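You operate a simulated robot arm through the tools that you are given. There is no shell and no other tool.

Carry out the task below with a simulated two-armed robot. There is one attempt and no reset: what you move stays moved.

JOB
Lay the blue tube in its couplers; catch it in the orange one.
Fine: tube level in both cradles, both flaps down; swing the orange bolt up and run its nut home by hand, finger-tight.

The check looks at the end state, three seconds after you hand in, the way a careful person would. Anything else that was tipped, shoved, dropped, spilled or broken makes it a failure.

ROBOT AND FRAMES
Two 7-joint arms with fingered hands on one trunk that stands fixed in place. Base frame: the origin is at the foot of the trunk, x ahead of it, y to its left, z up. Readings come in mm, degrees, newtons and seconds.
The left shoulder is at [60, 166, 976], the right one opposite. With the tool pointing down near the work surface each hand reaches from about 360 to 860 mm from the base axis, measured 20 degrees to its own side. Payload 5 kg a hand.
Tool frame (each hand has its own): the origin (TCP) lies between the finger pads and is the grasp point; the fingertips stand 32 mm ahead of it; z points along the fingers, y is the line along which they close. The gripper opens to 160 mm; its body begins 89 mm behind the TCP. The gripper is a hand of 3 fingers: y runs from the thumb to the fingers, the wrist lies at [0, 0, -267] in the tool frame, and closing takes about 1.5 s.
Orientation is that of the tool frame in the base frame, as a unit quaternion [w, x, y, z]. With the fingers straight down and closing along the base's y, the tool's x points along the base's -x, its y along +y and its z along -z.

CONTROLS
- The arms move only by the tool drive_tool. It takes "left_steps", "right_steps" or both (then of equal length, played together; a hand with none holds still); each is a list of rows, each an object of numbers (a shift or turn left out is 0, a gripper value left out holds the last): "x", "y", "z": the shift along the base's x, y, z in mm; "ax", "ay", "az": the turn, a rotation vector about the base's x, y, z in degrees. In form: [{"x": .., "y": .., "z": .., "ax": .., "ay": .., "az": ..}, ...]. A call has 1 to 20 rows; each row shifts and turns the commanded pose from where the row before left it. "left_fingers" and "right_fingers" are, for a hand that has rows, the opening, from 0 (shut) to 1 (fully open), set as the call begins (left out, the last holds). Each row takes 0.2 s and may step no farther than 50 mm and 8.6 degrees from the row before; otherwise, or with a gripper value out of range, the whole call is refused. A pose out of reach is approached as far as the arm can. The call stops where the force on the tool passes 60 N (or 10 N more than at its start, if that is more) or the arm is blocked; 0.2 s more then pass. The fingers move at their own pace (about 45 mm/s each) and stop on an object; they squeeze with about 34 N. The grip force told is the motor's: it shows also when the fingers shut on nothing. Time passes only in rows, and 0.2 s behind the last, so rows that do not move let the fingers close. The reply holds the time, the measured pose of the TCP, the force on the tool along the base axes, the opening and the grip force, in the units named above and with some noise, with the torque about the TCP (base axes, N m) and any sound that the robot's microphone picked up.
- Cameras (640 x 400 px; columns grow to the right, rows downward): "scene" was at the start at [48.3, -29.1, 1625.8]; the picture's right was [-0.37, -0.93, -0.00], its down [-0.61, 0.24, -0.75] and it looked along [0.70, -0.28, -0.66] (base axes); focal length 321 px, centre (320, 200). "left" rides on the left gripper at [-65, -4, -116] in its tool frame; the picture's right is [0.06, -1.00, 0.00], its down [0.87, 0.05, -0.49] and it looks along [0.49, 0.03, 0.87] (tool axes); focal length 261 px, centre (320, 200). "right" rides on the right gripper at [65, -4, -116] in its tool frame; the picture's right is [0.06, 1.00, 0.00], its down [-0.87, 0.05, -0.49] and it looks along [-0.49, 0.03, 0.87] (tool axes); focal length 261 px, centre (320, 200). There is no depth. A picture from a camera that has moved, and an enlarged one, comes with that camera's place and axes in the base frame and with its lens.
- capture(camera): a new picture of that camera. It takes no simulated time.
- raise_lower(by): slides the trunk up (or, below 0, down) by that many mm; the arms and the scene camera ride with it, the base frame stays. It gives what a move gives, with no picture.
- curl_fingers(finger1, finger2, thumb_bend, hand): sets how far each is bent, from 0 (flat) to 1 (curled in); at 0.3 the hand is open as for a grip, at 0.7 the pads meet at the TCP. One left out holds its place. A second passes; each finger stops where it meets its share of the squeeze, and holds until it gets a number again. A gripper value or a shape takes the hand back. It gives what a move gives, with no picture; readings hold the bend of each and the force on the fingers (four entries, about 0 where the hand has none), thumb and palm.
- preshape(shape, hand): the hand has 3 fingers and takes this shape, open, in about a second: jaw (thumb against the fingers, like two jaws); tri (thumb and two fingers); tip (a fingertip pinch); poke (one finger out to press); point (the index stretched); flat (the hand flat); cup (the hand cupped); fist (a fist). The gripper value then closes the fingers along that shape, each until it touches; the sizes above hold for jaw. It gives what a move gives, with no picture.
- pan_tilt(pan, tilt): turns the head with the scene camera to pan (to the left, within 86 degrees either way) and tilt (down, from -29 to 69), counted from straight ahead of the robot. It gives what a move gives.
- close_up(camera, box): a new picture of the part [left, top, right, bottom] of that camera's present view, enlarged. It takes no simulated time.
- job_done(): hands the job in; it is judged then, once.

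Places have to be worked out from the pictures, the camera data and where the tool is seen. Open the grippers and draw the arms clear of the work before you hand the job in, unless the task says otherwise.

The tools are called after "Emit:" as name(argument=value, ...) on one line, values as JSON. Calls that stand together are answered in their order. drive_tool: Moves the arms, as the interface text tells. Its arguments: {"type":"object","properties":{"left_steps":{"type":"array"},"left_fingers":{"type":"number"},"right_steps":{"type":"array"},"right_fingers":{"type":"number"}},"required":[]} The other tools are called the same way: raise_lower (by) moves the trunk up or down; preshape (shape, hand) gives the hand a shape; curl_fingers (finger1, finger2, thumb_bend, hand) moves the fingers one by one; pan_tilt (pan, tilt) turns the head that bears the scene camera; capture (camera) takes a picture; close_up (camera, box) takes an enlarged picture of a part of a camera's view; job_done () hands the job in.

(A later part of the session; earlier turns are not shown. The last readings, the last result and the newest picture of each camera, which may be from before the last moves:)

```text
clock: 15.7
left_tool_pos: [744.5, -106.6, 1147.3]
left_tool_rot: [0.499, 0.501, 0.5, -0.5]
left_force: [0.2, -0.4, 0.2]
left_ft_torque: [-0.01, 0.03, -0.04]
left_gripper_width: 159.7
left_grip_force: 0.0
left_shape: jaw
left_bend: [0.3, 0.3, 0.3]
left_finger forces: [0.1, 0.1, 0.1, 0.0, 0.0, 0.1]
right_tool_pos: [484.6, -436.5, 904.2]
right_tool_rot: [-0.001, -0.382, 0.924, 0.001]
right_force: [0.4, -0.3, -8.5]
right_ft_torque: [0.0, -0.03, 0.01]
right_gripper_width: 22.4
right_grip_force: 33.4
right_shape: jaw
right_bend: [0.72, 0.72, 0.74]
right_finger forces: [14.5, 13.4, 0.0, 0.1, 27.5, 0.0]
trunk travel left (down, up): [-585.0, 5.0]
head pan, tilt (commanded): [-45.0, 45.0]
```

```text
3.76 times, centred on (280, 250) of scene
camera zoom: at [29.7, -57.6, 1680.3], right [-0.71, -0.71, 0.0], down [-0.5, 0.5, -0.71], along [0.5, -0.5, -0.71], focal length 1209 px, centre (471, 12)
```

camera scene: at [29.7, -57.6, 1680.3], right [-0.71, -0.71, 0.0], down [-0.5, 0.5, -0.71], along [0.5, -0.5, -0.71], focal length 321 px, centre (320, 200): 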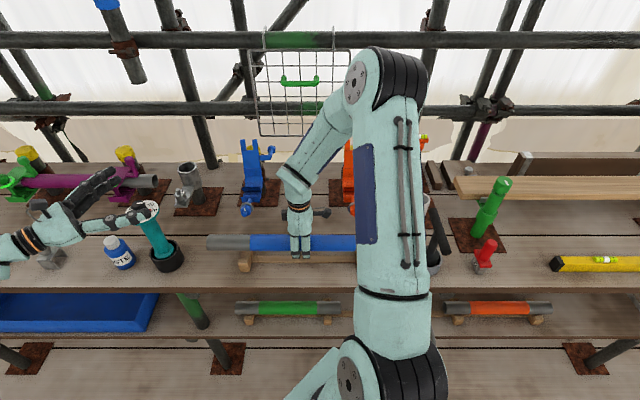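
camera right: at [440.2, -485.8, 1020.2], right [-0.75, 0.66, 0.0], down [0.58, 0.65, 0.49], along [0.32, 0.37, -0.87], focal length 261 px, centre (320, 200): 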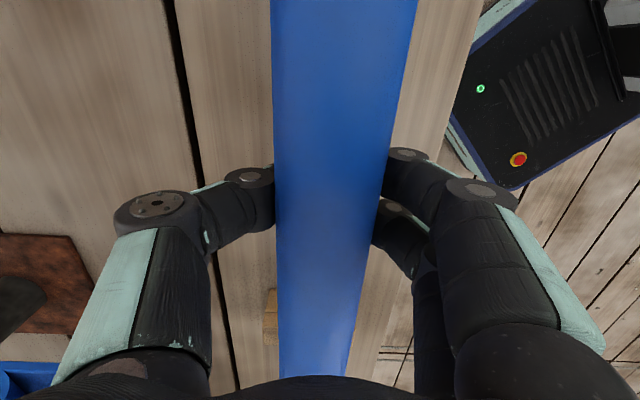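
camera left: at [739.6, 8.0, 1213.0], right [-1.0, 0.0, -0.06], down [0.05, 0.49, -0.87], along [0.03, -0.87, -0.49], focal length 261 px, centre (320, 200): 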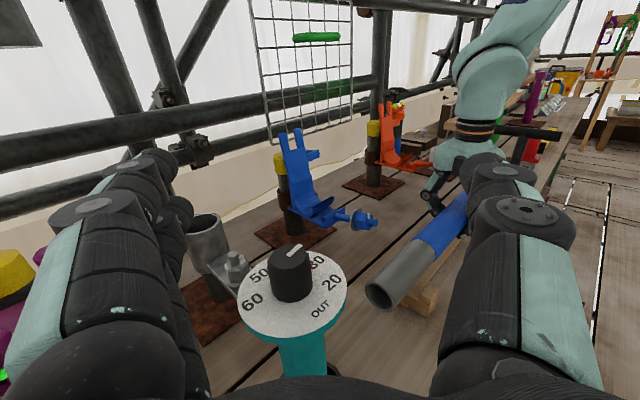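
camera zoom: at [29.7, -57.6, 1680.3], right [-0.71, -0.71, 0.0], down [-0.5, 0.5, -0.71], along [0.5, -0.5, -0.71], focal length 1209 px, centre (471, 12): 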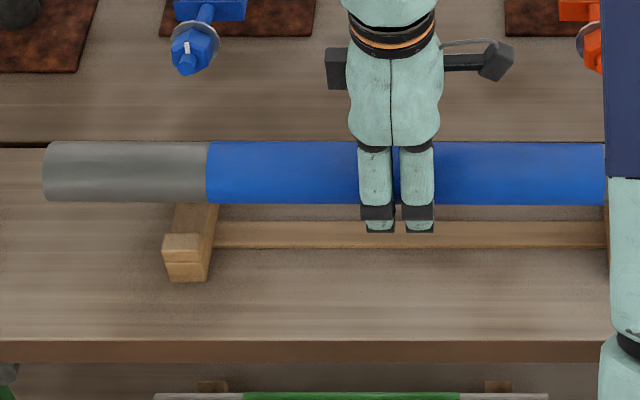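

The held tube's axis is about 13–18 mm above the TCP and 6–9 mm toward the robot from it. I raise the tube straight up, then carry it forward to short of the couplers at a height above the rims, keeping the left camera watching.

Emit:
drive_tool(right_steps=[{"z": 25}, {"z": 30}, {"z": 30}, {"z": 30}, {"z": 30}, {"x": 22.3, "y": -19.8}, {"x": 22.3, "y": -19.8}, {"x": 22.3, "y": -19.8}, {"x": 22.3, "y": -19.8}, {"x": 22.3, "y": -19.8}, {}])

Emit:
capture(camera="left")

Emit:
capture(camera="scene")

Emit:
capture(camera="right")

```text
clock: 18.1
left_tool_pos: [742.9, -104.3, 1149.0]
left_tool_rot: [0.5, 0.5, 0.5, -0.5]
left_force: [-0.1, 0.6, 0.2]
left_ft_torque: [-0.01, 0.02, 0.04]
left_gripper_width: 160.2
left_grip_force: 0.0
left_shape: jaw
left_bend: [0.3, 0.3, 0.3]
left_finger forces: [0.0, 0.0, 0.1, 0.0, 0.0, 0.1]
right_tool_pos: [592.6, -535.0, 1049.4]
right_tool_rot: [-0.001, -0.383, 0.924, 0.0]
right_force: [0.5, 0.2, -9.2]
right_ft_torque: [0.03, -0.06, 0.01]
right_gripper_width: 21.5
right_grip_force: 34.1
right_shape: jaw
right_bend: [0.72, 0.72, 0.74]
right_finger forces: [14.7, 13.5, 0.0, 0.0, 26.9, 0.0]
trunk travel left (down, up): [-585.0, 5.0]
head pan, tilt (commanded): [-45.0, 45.0]
```

```text
taken
camera left: at [738.1, 9.5, 1214.2], right [-1.0, 0.0, -0.06], down [0.05, 0.49, -0.87], along [0.03, -0.87, -0.49], focal length 261 px, centre (320, 200)
```

left: 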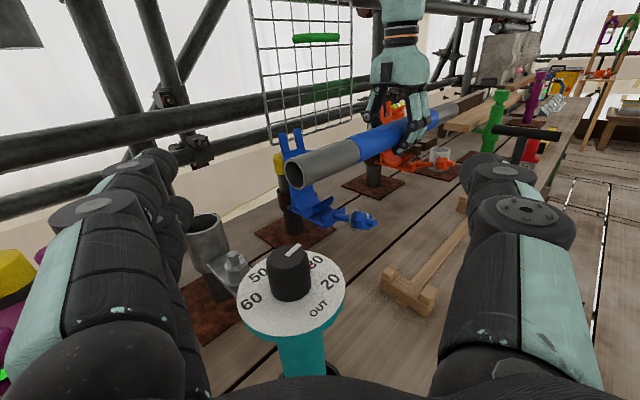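

```text
taken
camera scene: at [27.7, -56.0, 1680.4], right [-0.71, -0.71, 0.0], down [-0.5, 0.5, -0.71], along [0.5, -0.5, -0.71], focal length 321 px, centre (320, 200)
```

scene: 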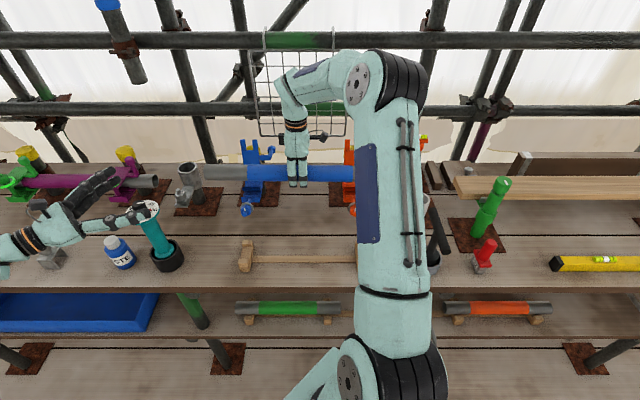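

```text
taken
camera right: at [550.3, -584.4, 1165.5], right [-0.75, 0.66, 0.0], down [0.58, 0.65, 0.49], along [0.32, 0.37, -0.87], focal length 261 px, centre (320, 200)
```

right: 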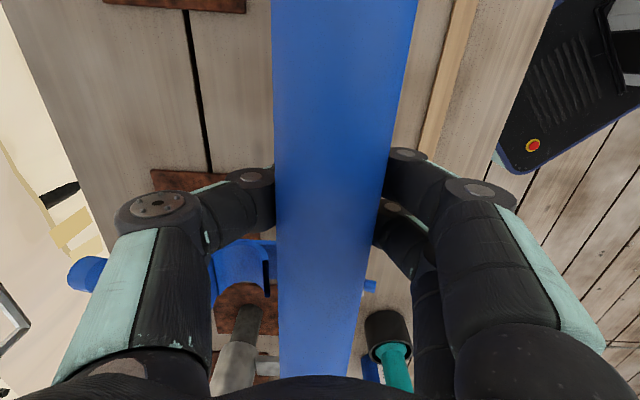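

The carried tube is level and still balanced. I zoom both views to triangulate the tube end relative to the hand.

Emit:
close_up(camera="left", box=[260, 110, 380, 230])

Emit:
close_up(camera="scene", box=[185, 130, 365, 220])

```text
3.33 times, centred on (320, 170) of left
camera zoom: at [738.1, 9.5, 1214.2], right [-1.0, 0.0, -0.06], down [0.05, 0.49, -0.87], along [0.03, -0.87, -0.49], focal length 869 px, centre (320, 300)
```

zoom: 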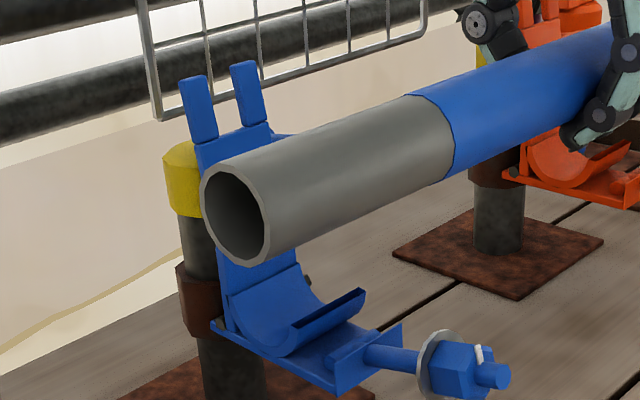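

```text
3.56 times, centred on (275, 175) of scene
camera zoom: at [27.7, -56.0, 1680.4], right [-0.71, -0.71, 0.0], down [-0.5, 0.5, -0.71], along [0.5, -0.5, -0.71], focal length 1142 px, centre (480, 289)
```

zoom: 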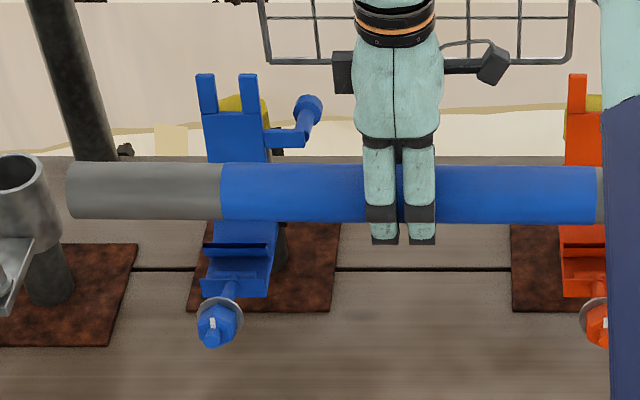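

Triangulation puts the tube axis 11 mm toward the robot and 18 mm above the TCP. The tube centre is about 6 mm to the right of the grip, which agrees with the small torque, and the right end droops about 0.6°. I move over the troughs to tube v≈874, z≈1018 with small tilt and axial corrections, then look again.

Emit:
drive_tool(right_steps=[{"x": 13.3, "y": -11.6, "z": -6, "ax": -0.084, "ay": 0.084}, {"x": 13.3, "y": -11.6, "z": -10, "ax": -0.084, "ay": 0.084}, {"x": 13.3, "y": -11.6, "z": -11, "ax": -0.084, "ay": 0.084}, {"x": 13.3, "y": -11.6, "z": -11, "ax": -0.084, "ay": 0.084}, {"x": 13.3, "y": -11.6, "z": -11, "ax": -0.084, "ay": 0.084}, {}])

Emit:
close_up(camera="left", box=[240, 100, 400, 240])

Emit:
close_up(camera="scene", box=[185, 120, 365, 220])

Emit:
capture(camera="scene")

```text
clock: 19.5
left_tool_pos: [743.0, -105.1, 1147.0]
left_tool_rot: [0.5, 0.5, 0.5, -0.5]
left_force: [-0.4, 0.0, 0.5]
left_ft_torque: [0.04, -0.01, -0.02]
left_gripper_width: 159.7
left_grip_force: 0.0
left_shape: jaw
left_bend: [0.3, 0.3, 0.3]
left_finger forces: [0.0, 0.1, 0.1, 0.0, 0.0, 0.1]
right_tool_pos: [661.3, -591.6, 1002.2]
right_tool_rot: [-0.004, -0.381, 0.924, -0.003]
right_force: [0.0, 0.1, -7.9]
right_ft_torque: [-0.04, -0.03, -0.03]
right_gripper_width: 21.5
right_grip_force: 34.1
right_shape: jaw
right_bend: [0.72, 0.72, 0.74]
right_finger forces: [14.5, 13.0, 0.0, 0.1, 26.2, 0.0]
trunk travel left (down, up): [-585.0, 5.0]
head pan, tilt (commanded): [-45.0, 45.0]
```

```text
2.86 times, centred on (320, 170) of left
camera zoom: at [738.3, 9.5, 1214.1], right [-1.0, 0.0, -0.06], down [0.05, 0.49, -0.87], along [0.03, -0.87, -0.49], focal length 745 px, centre (320, 286)
```

zoom: 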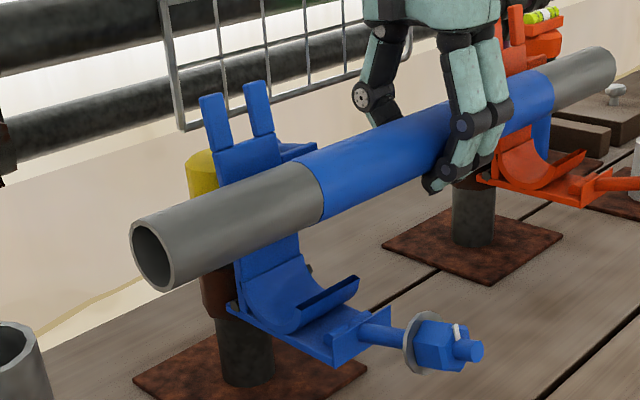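

```text
3.56 times, centred on (275, 170) of scene
camera zoom: at [28.0, -55.9, 1680.5], right [-0.71, -0.71, 0.0], down [-0.5, 0.5, -0.71], along [0.5, -0.5, -0.71], focal length 1142 px, centre (480, 307)
```

zoom: 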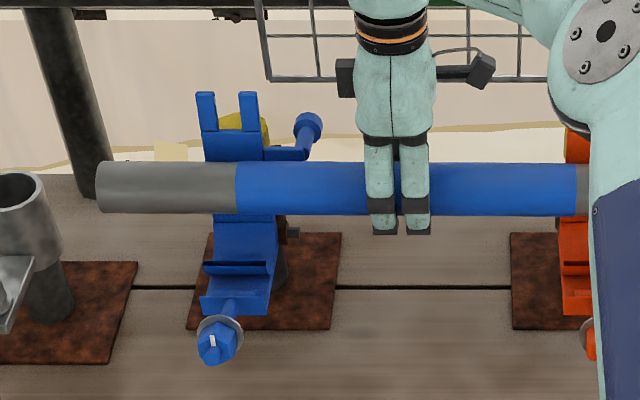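

```text
taken
camera scene: at [28.0, -55.9, 1680.5], right [-0.71, -0.71, 0.0], down [-0.5, 0.5, -0.71], along [0.5, -0.5, -0.71], focal length 321 px, centre (320, 200)
```

scene: 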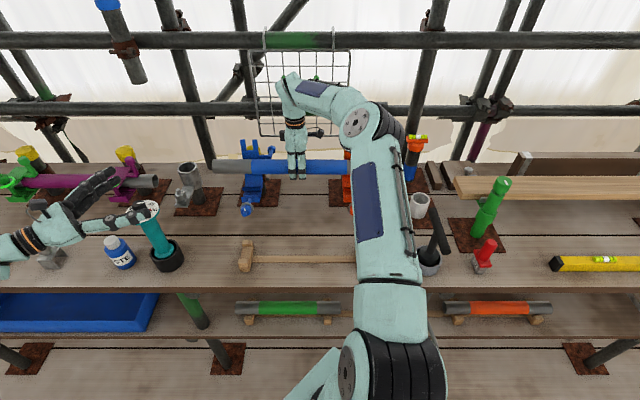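

The tube is now level at v≈873, z≈1020, centred at u≈−43, as predicted. I shift 5 mm further forward and lower to just above the rims (tube z≈968), checking force and pictures.

Emit:
drive_tool(right_steps=[{"x": 1.8, "y": -1.8, "z": -8}, {"x": 1.8, "y": -1.8, "z": -11}, {"z": -11}, {"z": -11}, {"z": -9}, {}])

Emit:
close_up(camera="left", box=[240, 100, 400, 240])

Emit:
close_up(camera="left", box=[370, 100, 430, 180])

Emit:
close_up(camera="scene", box=[185, 120, 365, 220])

```text
clock: 20.9
left_tool_pos: [742.9, -105.6, 1147.7]
left_tool_rot: [0.5, 0.5, 0.5, -0.5]
left_force: [-0.2, 0.2, 0.0]
left_ft_torque: [0.0, -0.02, -0.02]
left_gripper_width: 159.8
left_grip_force: 0.0
left_shape: jaw
left_bend: [0.3, 0.3, 0.3]
left_finger forces: [0.0, 0.0, 0.0, 0.0, 0.1, 0.0]
right_tool_pos: [663.3, -595.4, 951.9]
right_tool_rot: [-0.005, -0.382, 0.924, -0.001]
right_force: [-3.1, 4.6, -7.6]
right_ft_torque: [-0.07, -0.11, -0.04]
right_gripper_width: 17.0
right_grip_force: 33.9
right_shape: jaw
right_bend: [0.74, 0.74, 0.75]
right_finger forces: [12.3, 11.6, 0.1, 0.0, 18.3, 0.0]
trunk travel left (down, up): [-585.0, 5.0]
head pan, tilt (commanded): [-45.0, 45.0]
```

```text
2.86 times, centred on (320, 170) of left
camera zoom: at [738.4, 9.4, 1214.0], right [-1.0, 0.0, -0.06], down [0.05, 0.49, -0.87], along [0.03, -0.87, -0.49], focal length 745 px, centre (320, 286)
```

zoom: 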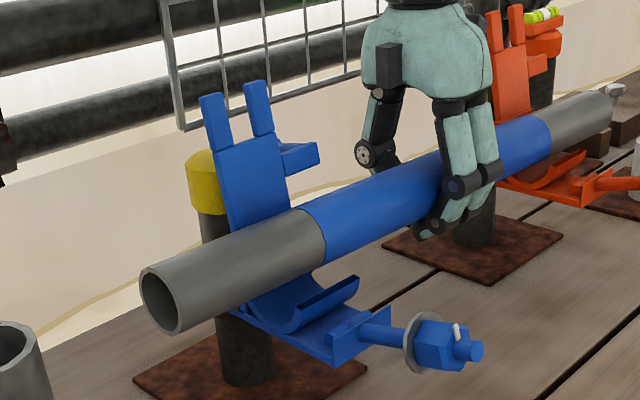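

```text
5.00 times, centred on (400, 140) of left
camera zoom: at [738.4, 9.4, 1214.0], right [-1.0, 0.0, -0.06], down [0.05, 0.49, -0.87], along [0.03, -0.87, -0.49], focal length 1303 px, centre (-80, 500)
```

zoom: 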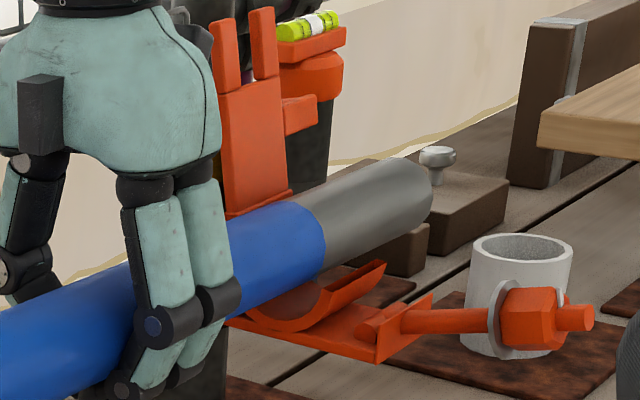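

```text
3.56 times, centred on (275, 170) of scene
camera zoom: at [28.1, -56.1, 1680.4], right [-0.71, -0.71, 0.0], down [-0.5, 0.5, -0.71], along [0.5, -0.5, -0.71], focal length 1142 px, centre (480, 307)
```

zoom: 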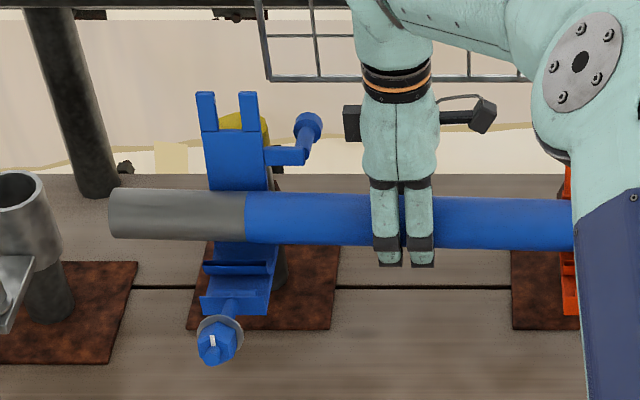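

Contact has begun: about 5 N pushing back toward the robot, and the tube has tilted with its left end some 20 mm higher, so something holds the blue side up. I look closer before moving on.

Emit:
capture(camera="right")

Emit:
close_up(camera="left", box=[285, 140, 345, 220])

Emit:
close_up(camera="scene", box=[230, 130, 290, 220])

```text
taken
camera right: at [622.0, -644.9, 1067.7], right [-0.75, 0.66, 0.0], down [0.58, 0.66, 0.48], along [0.32, 0.36, -0.88], focal length 261 px, centre (320, 200)
```

right: 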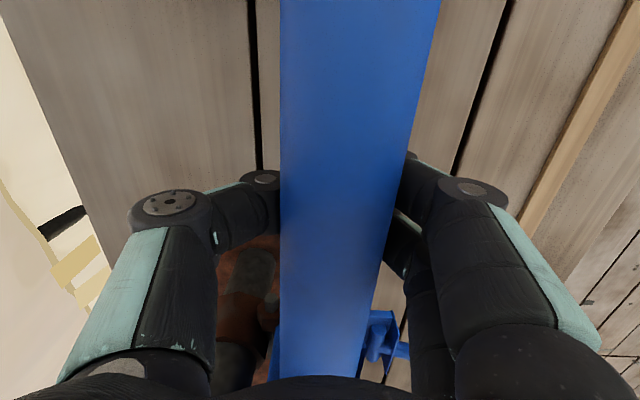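

```text
5.00 times, centred on (315, 180) of left
camera zoom: at [738.4, 9.4, 1214.0], right [-1.0, 0.0, -0.06], down [0.05, 0.49, -0.87], along [0.03, -0.87, -0.49], focal length 1303 px, centre (345, 300)
```

zoom: 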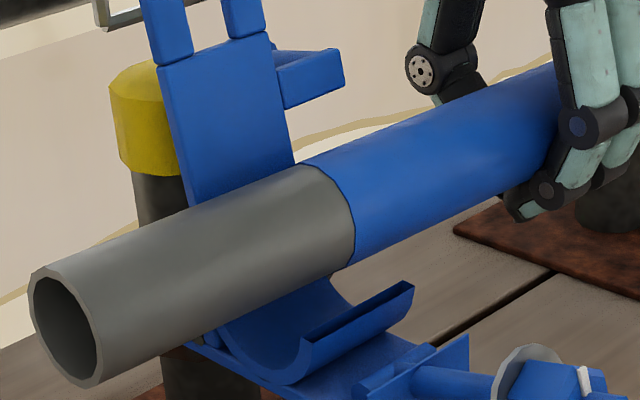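

```text
4.44 times, centred on (260, 175) of scene
camera zoom: at [28.1, -56.1, 1680.4], right [-0.71, -0.71, 0.0], down [-0.5, 0.5, -0.71], along [0.5, -0.5, -0.71], focal length 1428 px, centre (587, 311)
```

zoom: 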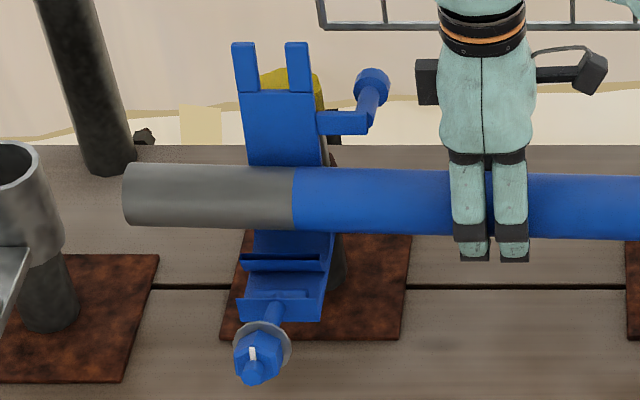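

The tube's back is rubbing the rear walls: the right camera puts its axis at v≈883, about 5 mm too far back. I lift 25 mm, come back 6 mm toward the robot and level the tube by 2°, then re-measure.

Emit:
drive_tool(right_steps=[{"x": -2, "y": 2, "z": 8}, {"x": -2.2, "y": 2.2, "z": 9, "ax": -0.5, "ay": 0.5}, {"z": 8, "ax": -0.5, "ay": 0.5}, {"ax": -0.5, "ay": 0.5}, {}, {}])

Emit:
capture(camera="right")

Emit:
close_up(camera="left", box=[240, 100, 400, 240])

Emit:
close_up(camera="scene", box=[185, 120, 365, 220])

```text
clock: 22.3
left_tool_pos: [743.0, -105.9, 1147.2]
left_tool_rot: [0.501, 0.5, 0.5, -0.5]
left_force: [-0.1, 0.2, 0.1]
left_ft_torque: [0.02, 0.02, 0.0]
left_gripper_width: 159.8
left_grip_force: 0.1
left_shape: jaw
left_bend: [0.3, 0.3, 0.3]
left_finger forces: [0.0, 0.0, 0.0, 0.0, 0.0, 0.1]
right_tool_pos: [661.1, -592.6, 977.6]
right_tool_rot: [-0.023, -0.384, 0.923, -0.008]
right_force: [0.0, 0.0, -9.6]
right_ft_torque: [-0.05, -0.03, 0.03]
right_gripper_width: 17.1
right_grip_force: 33.6
right_shape: jaw
right_bend: [0.74, 0.74, 0.75]
right_finger forces: [11.5, 11.2, 0.0, 0.0, 21.4, 0.0]
trunk travel left (down, up): [-585.0, 5.0]
head pan, tilt (commanded): [-45.0, 45.0]
```

```text
taken
camera right: at [622.1, -638.3, 1094.7], right [-0.75, 0.66, 0.0], down [0.59, 0.67, 0.45], along [0.3, 0.34, -0.89], focal length 261 px, centre (320, 200)
```

right: 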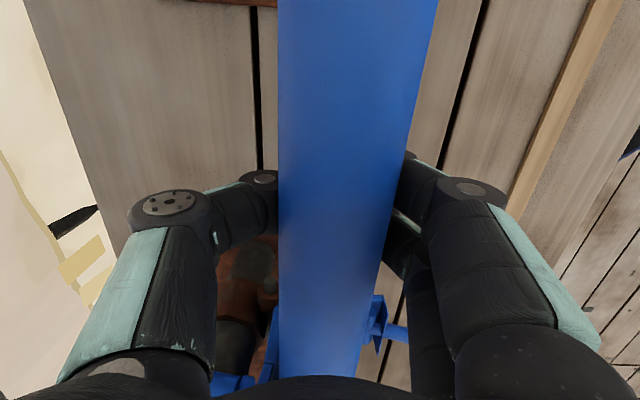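

```text
2.86 times, centred on (320, 170) of left
camera zoom: at [738.7, 9.0, 1213.7], right [-1.0, 0.0, -0.06], down [0.05, 0.49, -0.87], along [0.03, -0.87, -0.49], focal length 745 px, centre (320, 286)
```

zoom: 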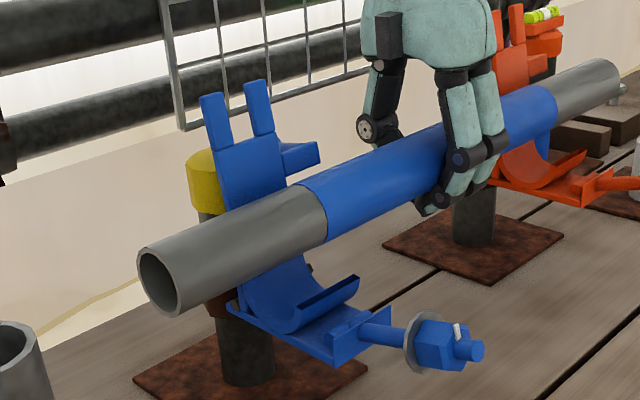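

```text
3.56 times, centred on (275, 170) of scene
camera zoom: at [28.6, -56.6, 1680.3], right [-0.71, -0.71, 0.0], down [-0.5, 0.5, -0.71], along [0.5, -0.5, -0.71], focal length 1142 px, centre (480, 307)
```

zoom: 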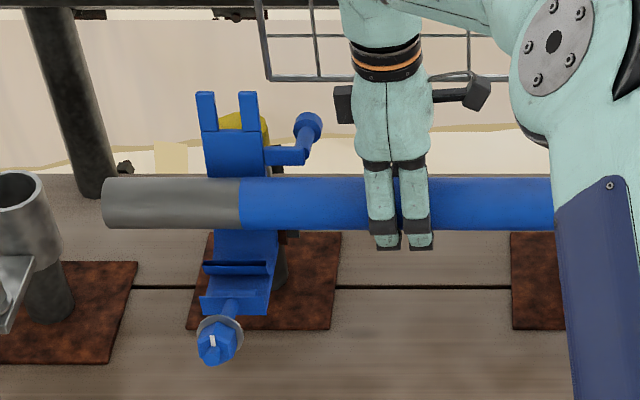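

The tube is level again (z≈1000) and free of contact. I lower in small steps from this slightly nearer line and watch the side force.

Emit:
drive_tool(right_steps=[{"z": -6}, {"z": -6}, {"z": -6}, {"z": -6}, {}])

```text
clock: 23.5
left_tool_pos: [743.5, -105.1, 1147.2]
left_tool_rot: [0.5, 0.5, 0.5, -0.5]
left_force: [0.6, -0.1, 0.3]
left_ft_torque: [0.01, -0.01, 0.0]
left_gripper_width: 160.2
left_grip_force: 0.0
left_shape: jaw
left_bend: [0.3, 0.3, 0.3]
left_finger forces: [0.0, 0.1, 0.0, 0.1, 0.1, 0.0]
right_tool_pos: [661.7, -591.1, 952.8]
right_tool_rot: [-0.023, -0.382, 0.924, -0.007]
right_force: [0.1, -0.4, -9.6]
right_ft_torque: [0.02, -0.06, 0.01]
right_gripper_width: 17.0
right_grip_force: 33.7
right_shape: jaw
right_bend: [0.74, 0.74, 0.75]
right_finger forces: [11.9, 11.0, 0.0, 0.0, 21.2, 0.0]
trunk travel left (down, up): [-585.0, 5.0]
head pan, tilt (commanded): [-45.0, 45.0]
```

No contact at tube z≈976. I continue down in small steps.

Emit:
drive_tool(right_steps=[{"z": -4}, {"z": -4}, {"z": -4}, {}])

Emit:
close_up(camera="left", box=[240, 100, 400, 240])

Emit:
close_up(camera="scene", box=[185, 120, 365, 220])

```text
clock: 24.5
left_tool_pos: [743.6, -105.0, 1147.1]
left_tool_rot: [0.501, 0.5, 0.5, -0.5]
left_force: [0.0, 0.5, -0.8]
left_ft_torque: [-0.01, 0.0, -0.02]
left_gripper_width: 159.6
left_grip_force: 0.1
left_shape: jaw
left_bend: [0.3, 0.3, 0.3]
left_finger forces: [0.1, 0.1, 0.0, 0.0, 0.1, 0.0]
right_tool_pos: [659.7, -592.6, 940.6]
right_tool_rot: [-0.022, -0.382, 0.924, -0.008]
right_force: [0.1, -0.2, -8.6]
right_ft_torque: [0.0, -0.07, -0.01]
right_gripper_width: 17.0
right_grip_force: 34.4
right_shape: jaw
right_bend: [0.74, 0.74, 0.75]
right_finger forces: [12.0, 10.9, 0.0, 0.0, 21.3, 0.0]
trunk travel left (down, up): [-585.0, 5.0]
head pan, tilt (commanded): [-45.0, 45.0]
```

```text
2.86 times, centred on (320, 170) of left
camera zoom: at [738.6, 9.1, 1213.8], right [-1.0, 0.0, -0.06], down [0.05, 0.49, -0.87], along [0.03, -0.87, -0.49], focal length 745 px, centre (320, 286)
```

zoom: 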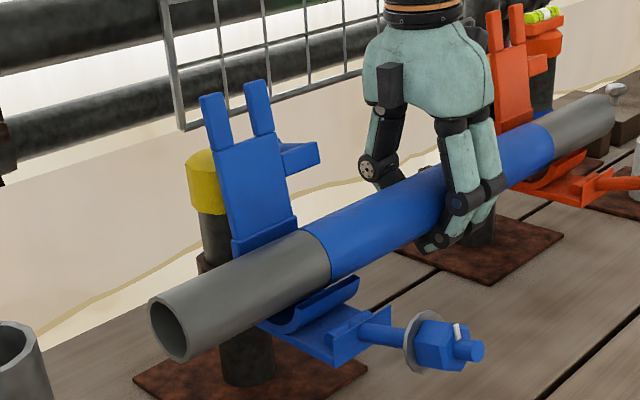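

```text
3.56 times, centred on (275, 170) of scene
camera zoom: at [28.5, -56.6, 1680.4], right [-0.71, -0.71, 0.0], down [-0.5, 0.5, -0.71], along [0.5, -0.5, -0.71], focal length 1142 px, centre (480, 307)
```

zoom: 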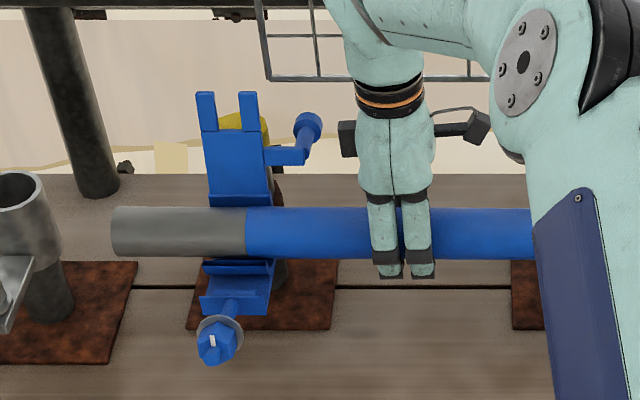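

The tube is now entering both troughs cleanly with no side force. I continue downward in 3 mm steps until the weight comes off the hand.

Emit:
drive_tool(right_steps=[{"z": -3}, {"z": -3}, {"z": -3}, {}])

```text
clock: 25.5
left_tool_pos: [742.4, -105.4, 1148.4]
left_tool_rot: [0.5, 0.5, 0.5, -0.5]
left_force: [-0.3, -0.3, 0.8]
left_ft_torque: [0.01, 0.0, 0.02]
left_gripper_width: 159.9
left_grip_force: 0.1
left_shape: jaw
left_bend: [0.3, 0.3, 0.3]
left_finger forces: [0.1, 0.1, 0.0, 0.1, 0.0, 0.0]
right_tool_pos: [661.6, -591.6, 933.0]
right_tool_rot: [-0.022, -0.383, 0.923, -0.008]
right_force: [-0.6, -0.1, -6.7]
right_ft_torque: [-0.01, -0.07, 0.02]
right_gripper_width: 17.0
right_grip_force: 34.1
right_shape: jaw
right_bend: [0.74, 0.74, 0.75]
right_finger forces: [11.3, 10.7, 0.0, 0.0, 20.6, 0.1]
trunk travel left (down, up): [-585.0, 5.0]
head pan, tilt (commanded): [-45.0, 45.0]
```

The load is easing slightly (−6.7 N). I keep lowering in 2 mm steps.

Emit:
drive_tool(right_steps=[{"z": -2}, {"z": -2}, {}])

Emit:
close_up(camera="left", box=[240, 100, 400, 240])

Emit:
close_up(camera="scene", box=[185, 120, 365, 220])

```text
clock: 26.3
left_tool_pos: [742.2, -105.4, 1147.9]
left_tool_rot: [0.5, 0.501, 0.499, -0.501]
left_force: [-0.2, 0.6, 0.2]
left_ft_torque: [-0.02, 0.05, -0.03]
left_gripper_width: 159.8
left_grip_force: 0.1
left_shape: jaw
left_bend: [0.3, 0.3, 0.3]
left_finger forces: [0.1, 0.0, 0.0, 0.0, 0.0, 0.1]
right_tool_pos: [661.4, -591.1, 929.1]
right_tool_rot: [-0.021, -0.383, 0.923, -0.01]
right_force: [0.4, -1.5, 4.5]
right_ft_torque: [0.01, 0.0, -0.01]
right_gripper_width: 17.0
right_grip_force: 34.1
right_shape: jaw
right_bend: [0.74, 0.75, 0.76]
right_finger forces: [9.6, 8.7, 0.0, 0.0, 18.8, 0.0]
trunk travel left (down, up): [-585.0, 5.0]
head pan, tilt (commanded): [-45.0, 45.0]
```

```text
2.86 times, centred on (320, 170) of left
camera zoom: at [737.9, 9.6, 1214.4], right [-1.0, 0.0, -0.06], down [0.05, 0.49, -0.87], along [0.03, -0.87, -0.49], focal length 745 px, centre (320, 286)
```

zoom: 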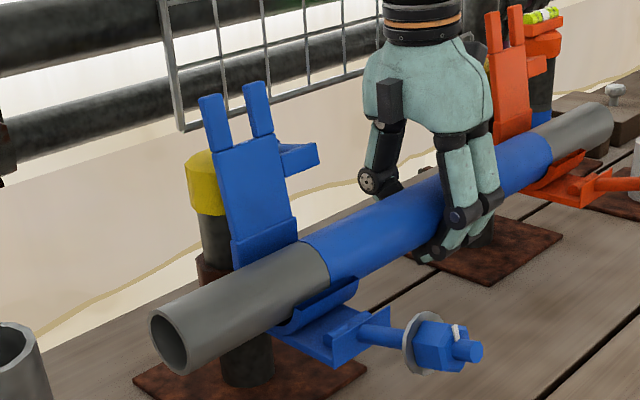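

```text
3.56 times, centred on (275, 170) of scene
camera zoom: at [27.4, -55.7, 1680.5], right [-0.71, -0.71, 0.0], down [-0.5, 0.5, -0.71], along [0.5, -0.5, -0.71], focal length 1142 px, centre (480, 307)
```

zoom: 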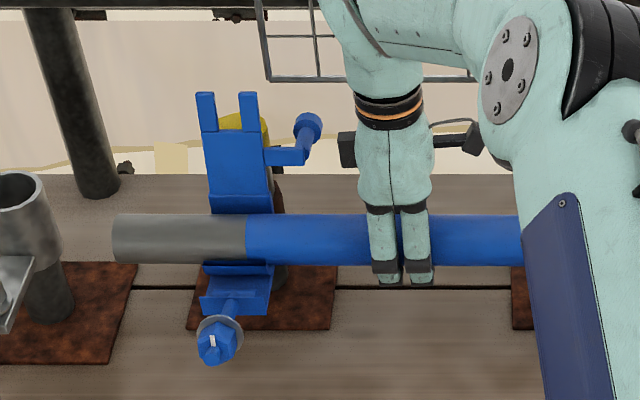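

The hand now feels about 13 N of support, almost purely vertical, so the tube is resting in the troughs. I zoom in to verify that it is nested before releasing.

Emit:
close_up(camera="left", box=[285, 160, 345, 230])

Emit:
close_up(camera="left", box=[385, 120, 435, 180])

Emit:
capture(camera="right")

```text
5.71 times, centred on (315, 195) of left
camera zoom: at [737.9, 9.6, 1214.4], right [-1.0, 0.0, -0.06], down [0.05, 0.49, -0.87], along [0.03, -0.87, -0.49], focal length 1489 px, centre (349, 229)
```

zoom: 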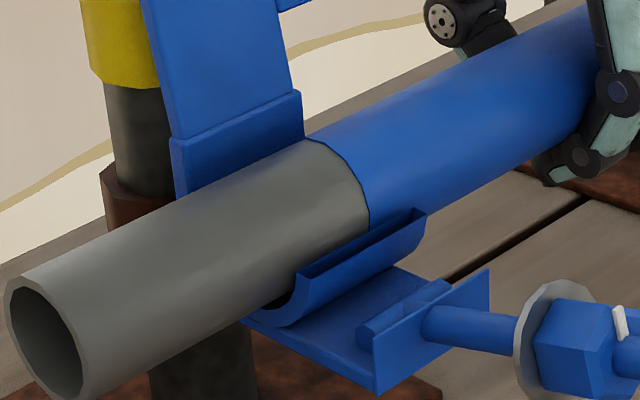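

```text
6.67 times, centred on (410, 150) of left
camera zoom: at [737.9, 9.6, 1214.4], right [-1.0, 0.0, -0.06], down [0.05, 0.49, -0.87], along [0.03, -0.87, -0.49], focal length 1738 px, centre (-280, 533)
```

zoom: 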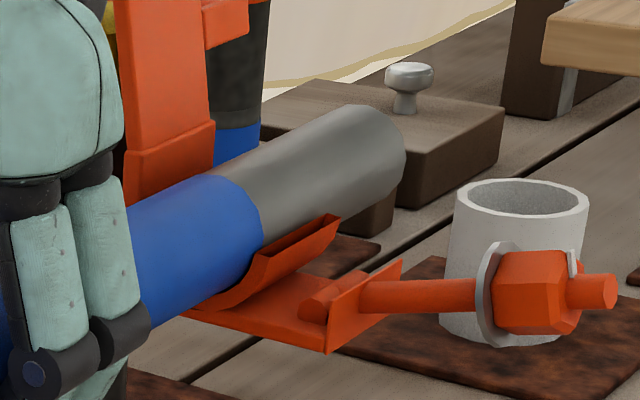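

```text
taken
camera right: at [621.5, -637.1, 1047.3], right [-0.75, 0.66, 0.0], down [0.59, 0.67, 0.45], along [0.3, 0.34, -0.89], focal length 261 px, centre (320, 200)
```

right: 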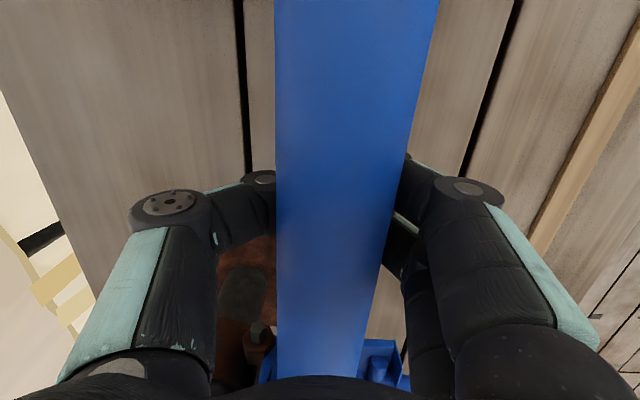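

The tube looks nested against the trough, though pixel estimates leave a few mm of doubt in height. I press down a couple more millimetres to feel whether the support is firm and vertical.

Emit:
drive_tool(right_steps=[{"z": -1.5}, {"z": -1.5}, {}])

Emit:
close_up(camera="left", box=[240, 100, 400, 240])

Emit:
close_up(camera="scene", box=[185, 120, 365, 220])

```text
clock: 27.1
left_tool_pos: [742.6, -105.7, 1147.8]
left_tool_rot: [0.5, 0.5, 0.5, -0.5]
left_force: [0.3, 0.2, 1.0]
left_ft_torque: [0.02, 0.01, 0.0]
left_gripper_width: 160.1
left_grip_force: 0.1
left_shape: jaw
left_bend: [0.3, 0.3, 0.3]
left_finger forces: [0.1, 0.0, 0.0, 0.0, 0.0, 0.1]
right_tool_pos: [660.8, -591.6, 924.7]
right_tool_rot: [-0.021, -0.383, 0.924, -0.008]
right_force: [-1.9, 1.8, 0.7]
right_ft_torque: [0.0, 0.0, -0.06]
right_gripper_width: 14.8
right_grip_force: 33.9
right_shape: jaw
right_bend: [0.75, 0.75, 0.76]
right_finger forces: [8.1, 6.2, 0.0, 0.1, 12.6, 0.0]
trunk travel left (down, up): [-585.0, 5.0]
head pan, tilt (commanded): [-45.0, 45.0]
```

```text
2.86 times, centred on (320, 170) of left
camera zoom: at [738.0, 9.8, 1214.2], right [-1.0, 0.0, -0.06], down [0.05, 0.49, -0.87], along [0.03, -0.87, -0.49], focal length 745 px, centre (320, 286)
```

zoom: 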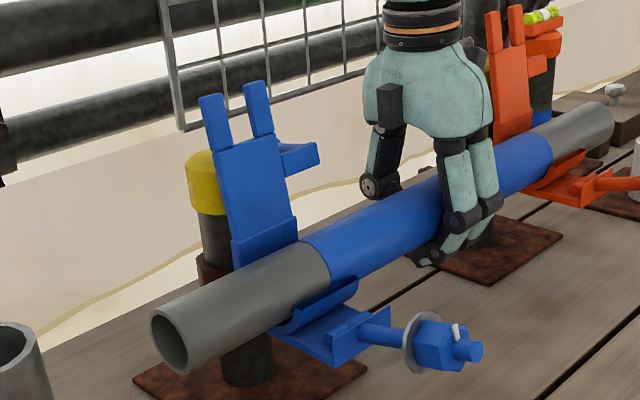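

```text
3.56 times, centred on (275, 170) of scene
camera zoom: at [27.5, -55.6, 1680.4], right [-0.71, -0.71, 0.0], down [-0.5, 0.5, -0.71], along [0.5, -0.5, -0.71], focal length 1142 px, centre (480, 307)
```

zoom: 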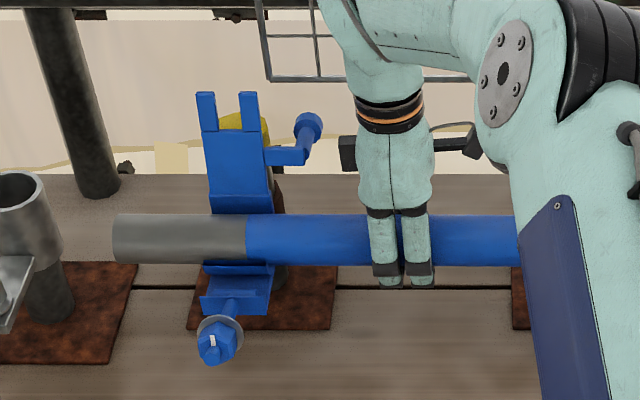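

The hand slid down around the tube while the tube itself stayed put, so it is resting firmly in both troughs and level. I open the fingers to release it.

Emit:
drive_tool(right_steps=[{}, {}, {}, {}, {}, {}, {}, {}, {}], right_fingers=1)

Emit:
close_up(camera="left", box=[240, 100, 400, 240])

Emit:
close_up(camera="scene", box=[185, 120, 365, 220])

```text
clock: 29.1
left_tool_pos: [741.7, -104.9, 1149.1]
left_tool_rot: [0.5, 0.5, 0.5, -0.5]
left_force: [-0.8, 0.4, -0.3]
left_ft_torque: [0.03, 0.02, 0.0]
left_gripper_width: 159.6
left_grip_force: 0.1
left_shape: jaw
left_bend: [0.3, 0.3, 0.3]
left_finger forces: [0.0, 0.1, 0.0, 0.1, 0.0, 0.0]
right_tool_pos: [662.0, -592.1, 926.8]
right_tool_rot: [-0.022, -0.383, 0.924, -0.009]
right_force: [0.1, 0.3, 0.4]
right_ft_torque: [0.02, 0.02, -0.02]
right_gripper_width: 159.9
right_grip_force: 0.1
right_shape: jaw
right_bend: [0.3, 0.3, 0.3]
right_finger forces: [0.0, 0.0, 0.1, 0.0, 0.0, 0.0]
trunk travel left (down, up): [-585.0, 5.0]
head pan, tilt (commanded): [-45.0, 45.0]
```

```text
2.86 times, centred on (320, 170) of left
camera zoom: at [738.1, 9.6, 1214.2], right [-1.0, 0.0, -0.06], down [0.05, 0.49, -0.87], along [0.03, -0.87, -0.49], focal length 745 px, centre (320, 286)
```

zoom: 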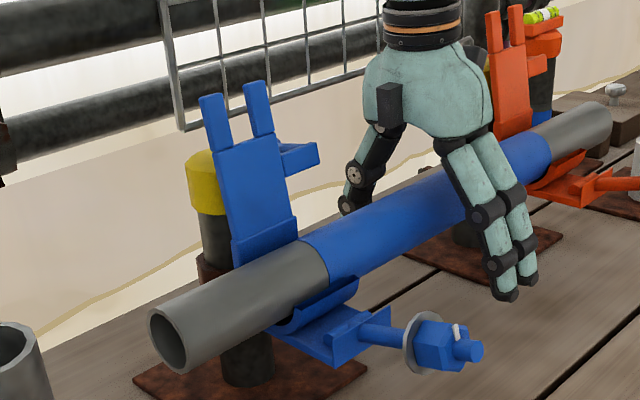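

```text
3.56 times, centred on (275, 170) of scene
camera zoom: at [27.8, -55.9, 1680.4], right [-0.71, -0.71, 0.0], down [-0.5, 0.5, -0.71], along [0.5, -0.5, -0.71], focal length 1142 px, centre (480, 307)
```

zoom: 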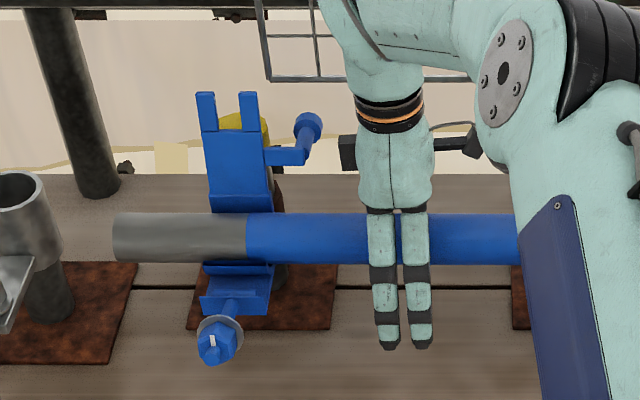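

The tube stays put and level in both troughs after release. I raise the right hand straight up and clear, to z≈1180.

Emit:
drive_tool(right_steps=[{"z": 15}, {"z": 30}, {"z": 40}, {"z": 45}, {"z": 45}, {"z": 45}, {"z": 35}, {}])

Emit:
preshape(shape="point", hand="right")

Emit:
capture(camera="left")

Emit:
capture(camera="scene")

Emit:
capture(camera="right")

```text
clock: 30.9
left_tool_pos: [742.6, -105.5, 1149.5]
left_tool_rot: [0.5, 0.5, 0.5, -0.5]
left_force: [0.2, -0.3, -0.3]
left_ft_torque: [0.03, -0.01, -0.01]
left_gripper_width: 160.0
left_grip_force: 0.1
left_shape: jaw
left_bend: [0.3, 0.3, 0.3]
left_finger forces: [0.0, 0.0, 0.1, 0.0, 0.0, 0.0]
right_tool_pos: [658.3, -592.0, 1021.6]
right_tool_rot: [-0.021, -0.381, 0.924, -0.01]
right_force: [1.1, 0.3, 0.6]
right_ft_torque: [0.0, -0.02, 0.03]
right_gripper_width: 160.1
right_grip_force: 0.0
right_shape: jaw
right_bend: [0.3, 0.3, 0.3]
right_finger forces: [0.0, 0.0, 0.0, 0.0, 0.0, 0.0]
right hand out of reach, approached as far as the arm can: row 4, 5, 6, 7
trunk travel left (down, up): [-585.0, 5.0]
head pan, tilt (commanded): [-45.0, 45.0]
```

```text
clock: 31.8
left_tool_pos: [741.9, -104.8, 1149.0]
left_tool_rot: [0.5, 0.5, 0.5, -0.5]
left_force: [-0.3, -0.3, 0.8]
left_ft_torque: [0.01, 0.06, -0.01]
left_gripper_width: 159.9
left_grip_force: 0.1
left_shape: jaw
left_bend: [0.3, 0.3, 0.3]
left_finger forces: [0.1, 0.1, 0.0, 0.0, 0.0, 0.0]
right_tool_pos: [659.1, -591.7, 1022.7]
right_tool_rot: [-0.022, -0.382, 0.924, -0.01]
right_force: [0.3, -0.2, 0.1]
right_ft_torque: [-0.03, -0.01, 0.0]
right_gripper_width: 0.0
right_grip_force: 0.2
right_shape: point
right_bend: [0.12, 0.82, 0.44]
right_finger forces: [0.0, 0.0, 0.0, 0.1, 0.0, 0.1]
trunk travel left (down, up): [-585.0, 5.0]
head pan, tilt (commanded): [-45.0, 45.0]
```

```text
taken
camera left: at [738.1, 9.6, 1214.2], right [-1.0, 0.0, -0.06], down [0.05, 0.49, -0.87], along [0.03, -0.87, -0.49], focal length 261 px, centre (320, 200)
```

left: 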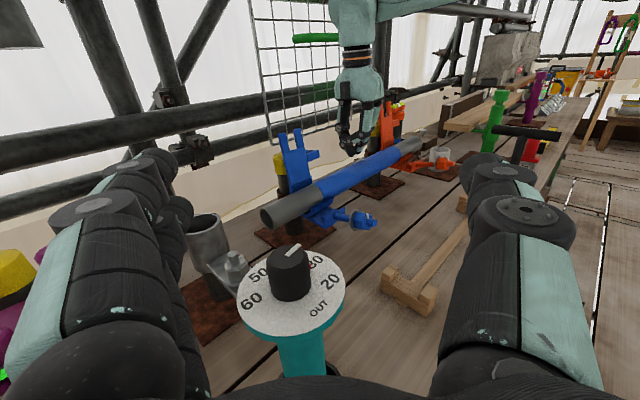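

```text
taken
camera scene: at [27.7, -55.9, 1680.4], right [-0.71, -0.71, 0.0], down [-0.5, 0.5, -0.71], along [0.5, -0.5, -0.71], focal length 321 px, centre (320, 200)
```

scene: 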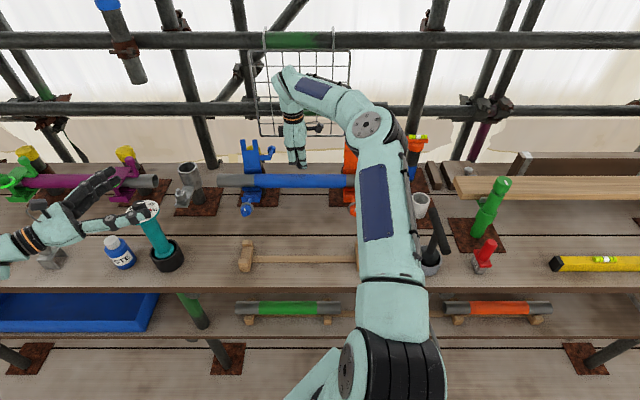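

```text
taken
camera right: at [619.2, -637.5, 1139.4], right [-0.75, 0.66, 0.0], down [0.59, 0.67, 0.45], along [0.3, 0.34, -0.89], focal length 261 px, centre (320, 200)
```

right: 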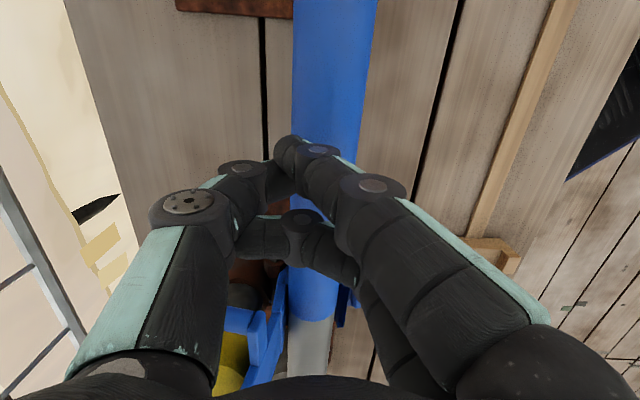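

The arm hit its reach limit at z≈1022 (wrist too high at that distance), but it is clear of the tube. I look at the pointing hand's shape in close-up.

Emit:
close_up(camera="left", box=[300, 20, 440, 200])

Emit:
close_up(camera="scene", box=[230, 60, 370, 210])

```text
2.22 times, centred on (370, 110) of left
camera zoom: at [738.1, 9.6, 1214.2], right [-1.0, 0.0, -0.06], down [0.05, 0.49, -0.87], along [0.03, -0.87, -0.49], focal length 579 px, centre (209, 400)
```

zoom: 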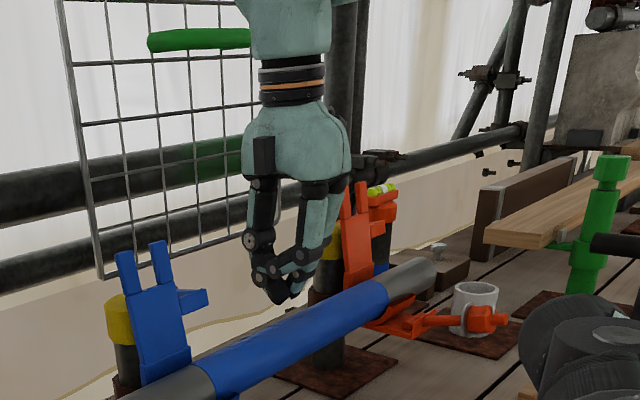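

```text
2.67 times, centred on (300, 135) of scene
camera zoom: at [27.7, -55.9, 1680.4], right [-0.71, -0.71, 0.0], down [-0.5, 0.5, -0.71], along [0.5, -0.5, -0.71], focal length 857 px, centre (373, 373)
```

zoom: 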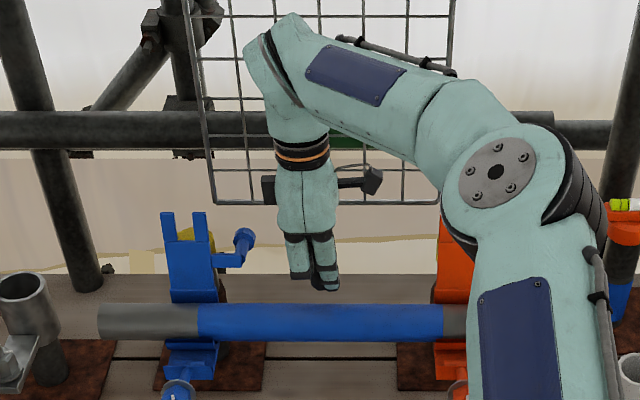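

The 'point' shape barely extends, so I'll use the jaw hand closed into a beak, whose tip position is well known. I go back to the jaw shape, retreat toward the robot with the fingers closing, and turn the hand to point left-forward and slightly down so it can reach behind the blue flap from the right.

Emit:
preshape(shape="jaw", hand="right")

Emit:
drive_tool(right_steps=[{"x": -31, "y": 20}, {"x": -31, "y": 20}, {"x": -31, "y": 20}, {"x": -31, "y": 20}, {"x": -31, "y": 20}, {}], right_fingers=0)

```text
clock: 32.7
left_tool_pos: [743.6, -104.4, 1148.7]
left_tool_rot: [-0.5, -0.5, -0.5, 0.5]
left_force: [-0.3, 0.4, -0.3]
left_ft_torque: [0.01, 0.02, -0.02]
left_gripper_width: 160.1
left_grip_force: 0.0
left_shape: jaw
left_bend: [0.3, 0.3, 0.3]
left_finger forces: [0.1, 0.0, 0.0, 0.0, 0.1, 0.0]
right_tool_pos: [659.0, -591.2, 1021.6]
right_tool_rot: [-0.021, -0.382, 0.924, -0.01]
right_force: [-0.2, 0.4, -0.1]
right_ft_torque: [0.0, -0.01, -0.01]
right_gripper_width: 159.9
right_grip_force: 0.0
right_shape: jaw
right_bend: [0.3, 0.3, 0.3]
right_finger forces: [0.1, 0.0, 0.1, 0.0, 0.0, 0.0]
trunk travel left (down, up): [-585.0, 5.0]
head pan, tilt (commanded): [-45.0, 45.0]
```

```text
clock: 34.1
left_tool_pos: [743.3, -106.2, 1147.8]
left_tool_rot: [0.5, 0.5, 0.5, -0.5]
left_force: [0.4, -0.4, 0.2]
left_ft_torque: [-0.01, -0.06, 0.03]
left_gripper_width: 159.9
left_grip_force: 0.1
left_shape: jaw
left_bend: [0.3, 0.3, 0.3]
left_finger forces: [0.0, 0.1, 0.0, 0.0, 0.1, 0.0]
right_tool_pos: [504.0, -492.1, 1019.9]
right_tool_rot: [-0.022, -0.383, 0.923, -0.008]
right_force: [-0.3, -1.1, 0.1]
right_ft_torque: [0.02, 0.03, -0.02]
right_gripper_width: 36.3
right_grip_force: 0.0
right_shape: jaw
right_bend: [0.73, 0.73, 0.7]
right_finger forces: [0.0, 0.0, 0.0, 0.0, 0.0, 0.1]
trunk travel left (down, up): [-585.0, 5.0]
head pan, tilt (commanded): [-45.0, 45.0]
```

The commanded pose follows the measured one (z≈1020). Now I raise to z≈1130 while turning the hand about 72° to point left-forward-down.

Emit:
drive_tool(right_steps=[{"z": 20, "ax": 4.117, "ay": -6.344, "az": -2.478}, {"z": 20, "ax": 4.117, "ay": -6.344, "az": -2.478}, {"z": 20, "ax": 4.117, "ay": -6.344, "az": -2.478}, {"z": 20, "ax": 4.117, "ay": -6.344, "az": -2.478}, {"z": 15, "ax": 4.117, "ay": -6.344, "az": -2.478}, {"z": 15, "ax": 4.117, "ay": -6.344, "az": -2.478}, {"ax": 4.117, "ay": -6.344, "az": -2.478}, {"ax": 4.117, "ay": -6.344, "az": -2.478}, {"ax": 4.117, "ay": -6.344, "az": -2.478}, {}])

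Emit:
capture(camera="scene")

Emit:
capture(camera="left")

```text
clock: 36.3
left_tool_pos: [742.9, -103.2, 1147.6]
left_tool_rot: [0.5, 0.5, 0.501, -0.5]
left_force: [-0.4, -0.2, -0.2]
left_ft_torque: [0.03, 0.03, 0.02]
left_gripper_width: 159.9
left_grip_force: 0.1
left_shape: jaw
left_bend: [0.3, 0.3, 0.3]
left_finger forces: [0.0, 0.0, 0.1, 0.0, 0.0, 0.0]
right_tool_pos: [503.5, -493.2, 1131.6]
right_tool_rot: [0.528, -0.144, 0.831, 0.098]
right_force: [-0.6, 0.8, -1.4]
right_ft_torque: [0.04, 0.0, -0.01]
right_gripper_width: 0.0
right_grip_force: 33.9
right_shape: jaw
right_bend: [0.65, 0.65, 0.67]
right_finger forces: [0.1, 0.1, 0.0, 0.0, 0.0, 0.0]
trunk travel left (down, up): [-585.0, 5.0]
head pan, tilt (commanded): [-45.0, 45.0]
```

```text
taken
camera scene: at [27.5, -55.5, 1680.5], right [-0.71, -0.71, 0.0], down [-0.5, 0.5, -0.71], along [0.5, -0.5, -0.71], focal length 321 px, centre (320, 200)
```

scene: 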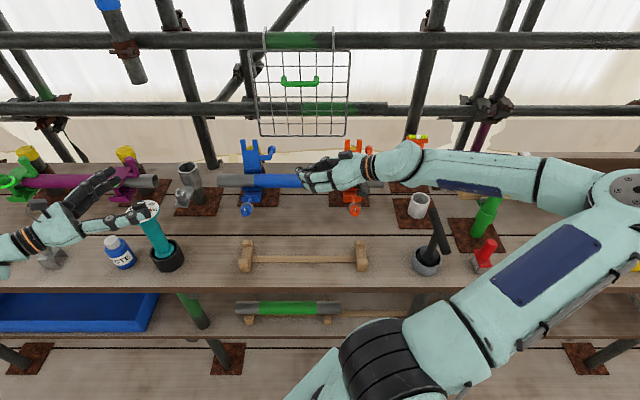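

```text
taken
camera left: at [737.9, 9.9, 1214.3], right [-1.0, 0.0, -0.06], down [0.05, 0.49, -0.87], along [0.03, -0.87, -0.49], focal length 261 px, centre (320, 200)
```

left: 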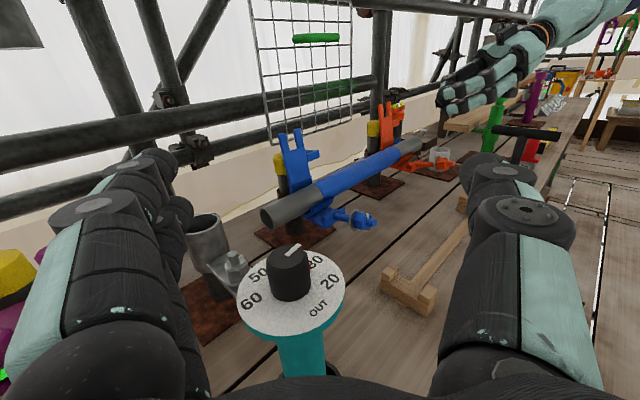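

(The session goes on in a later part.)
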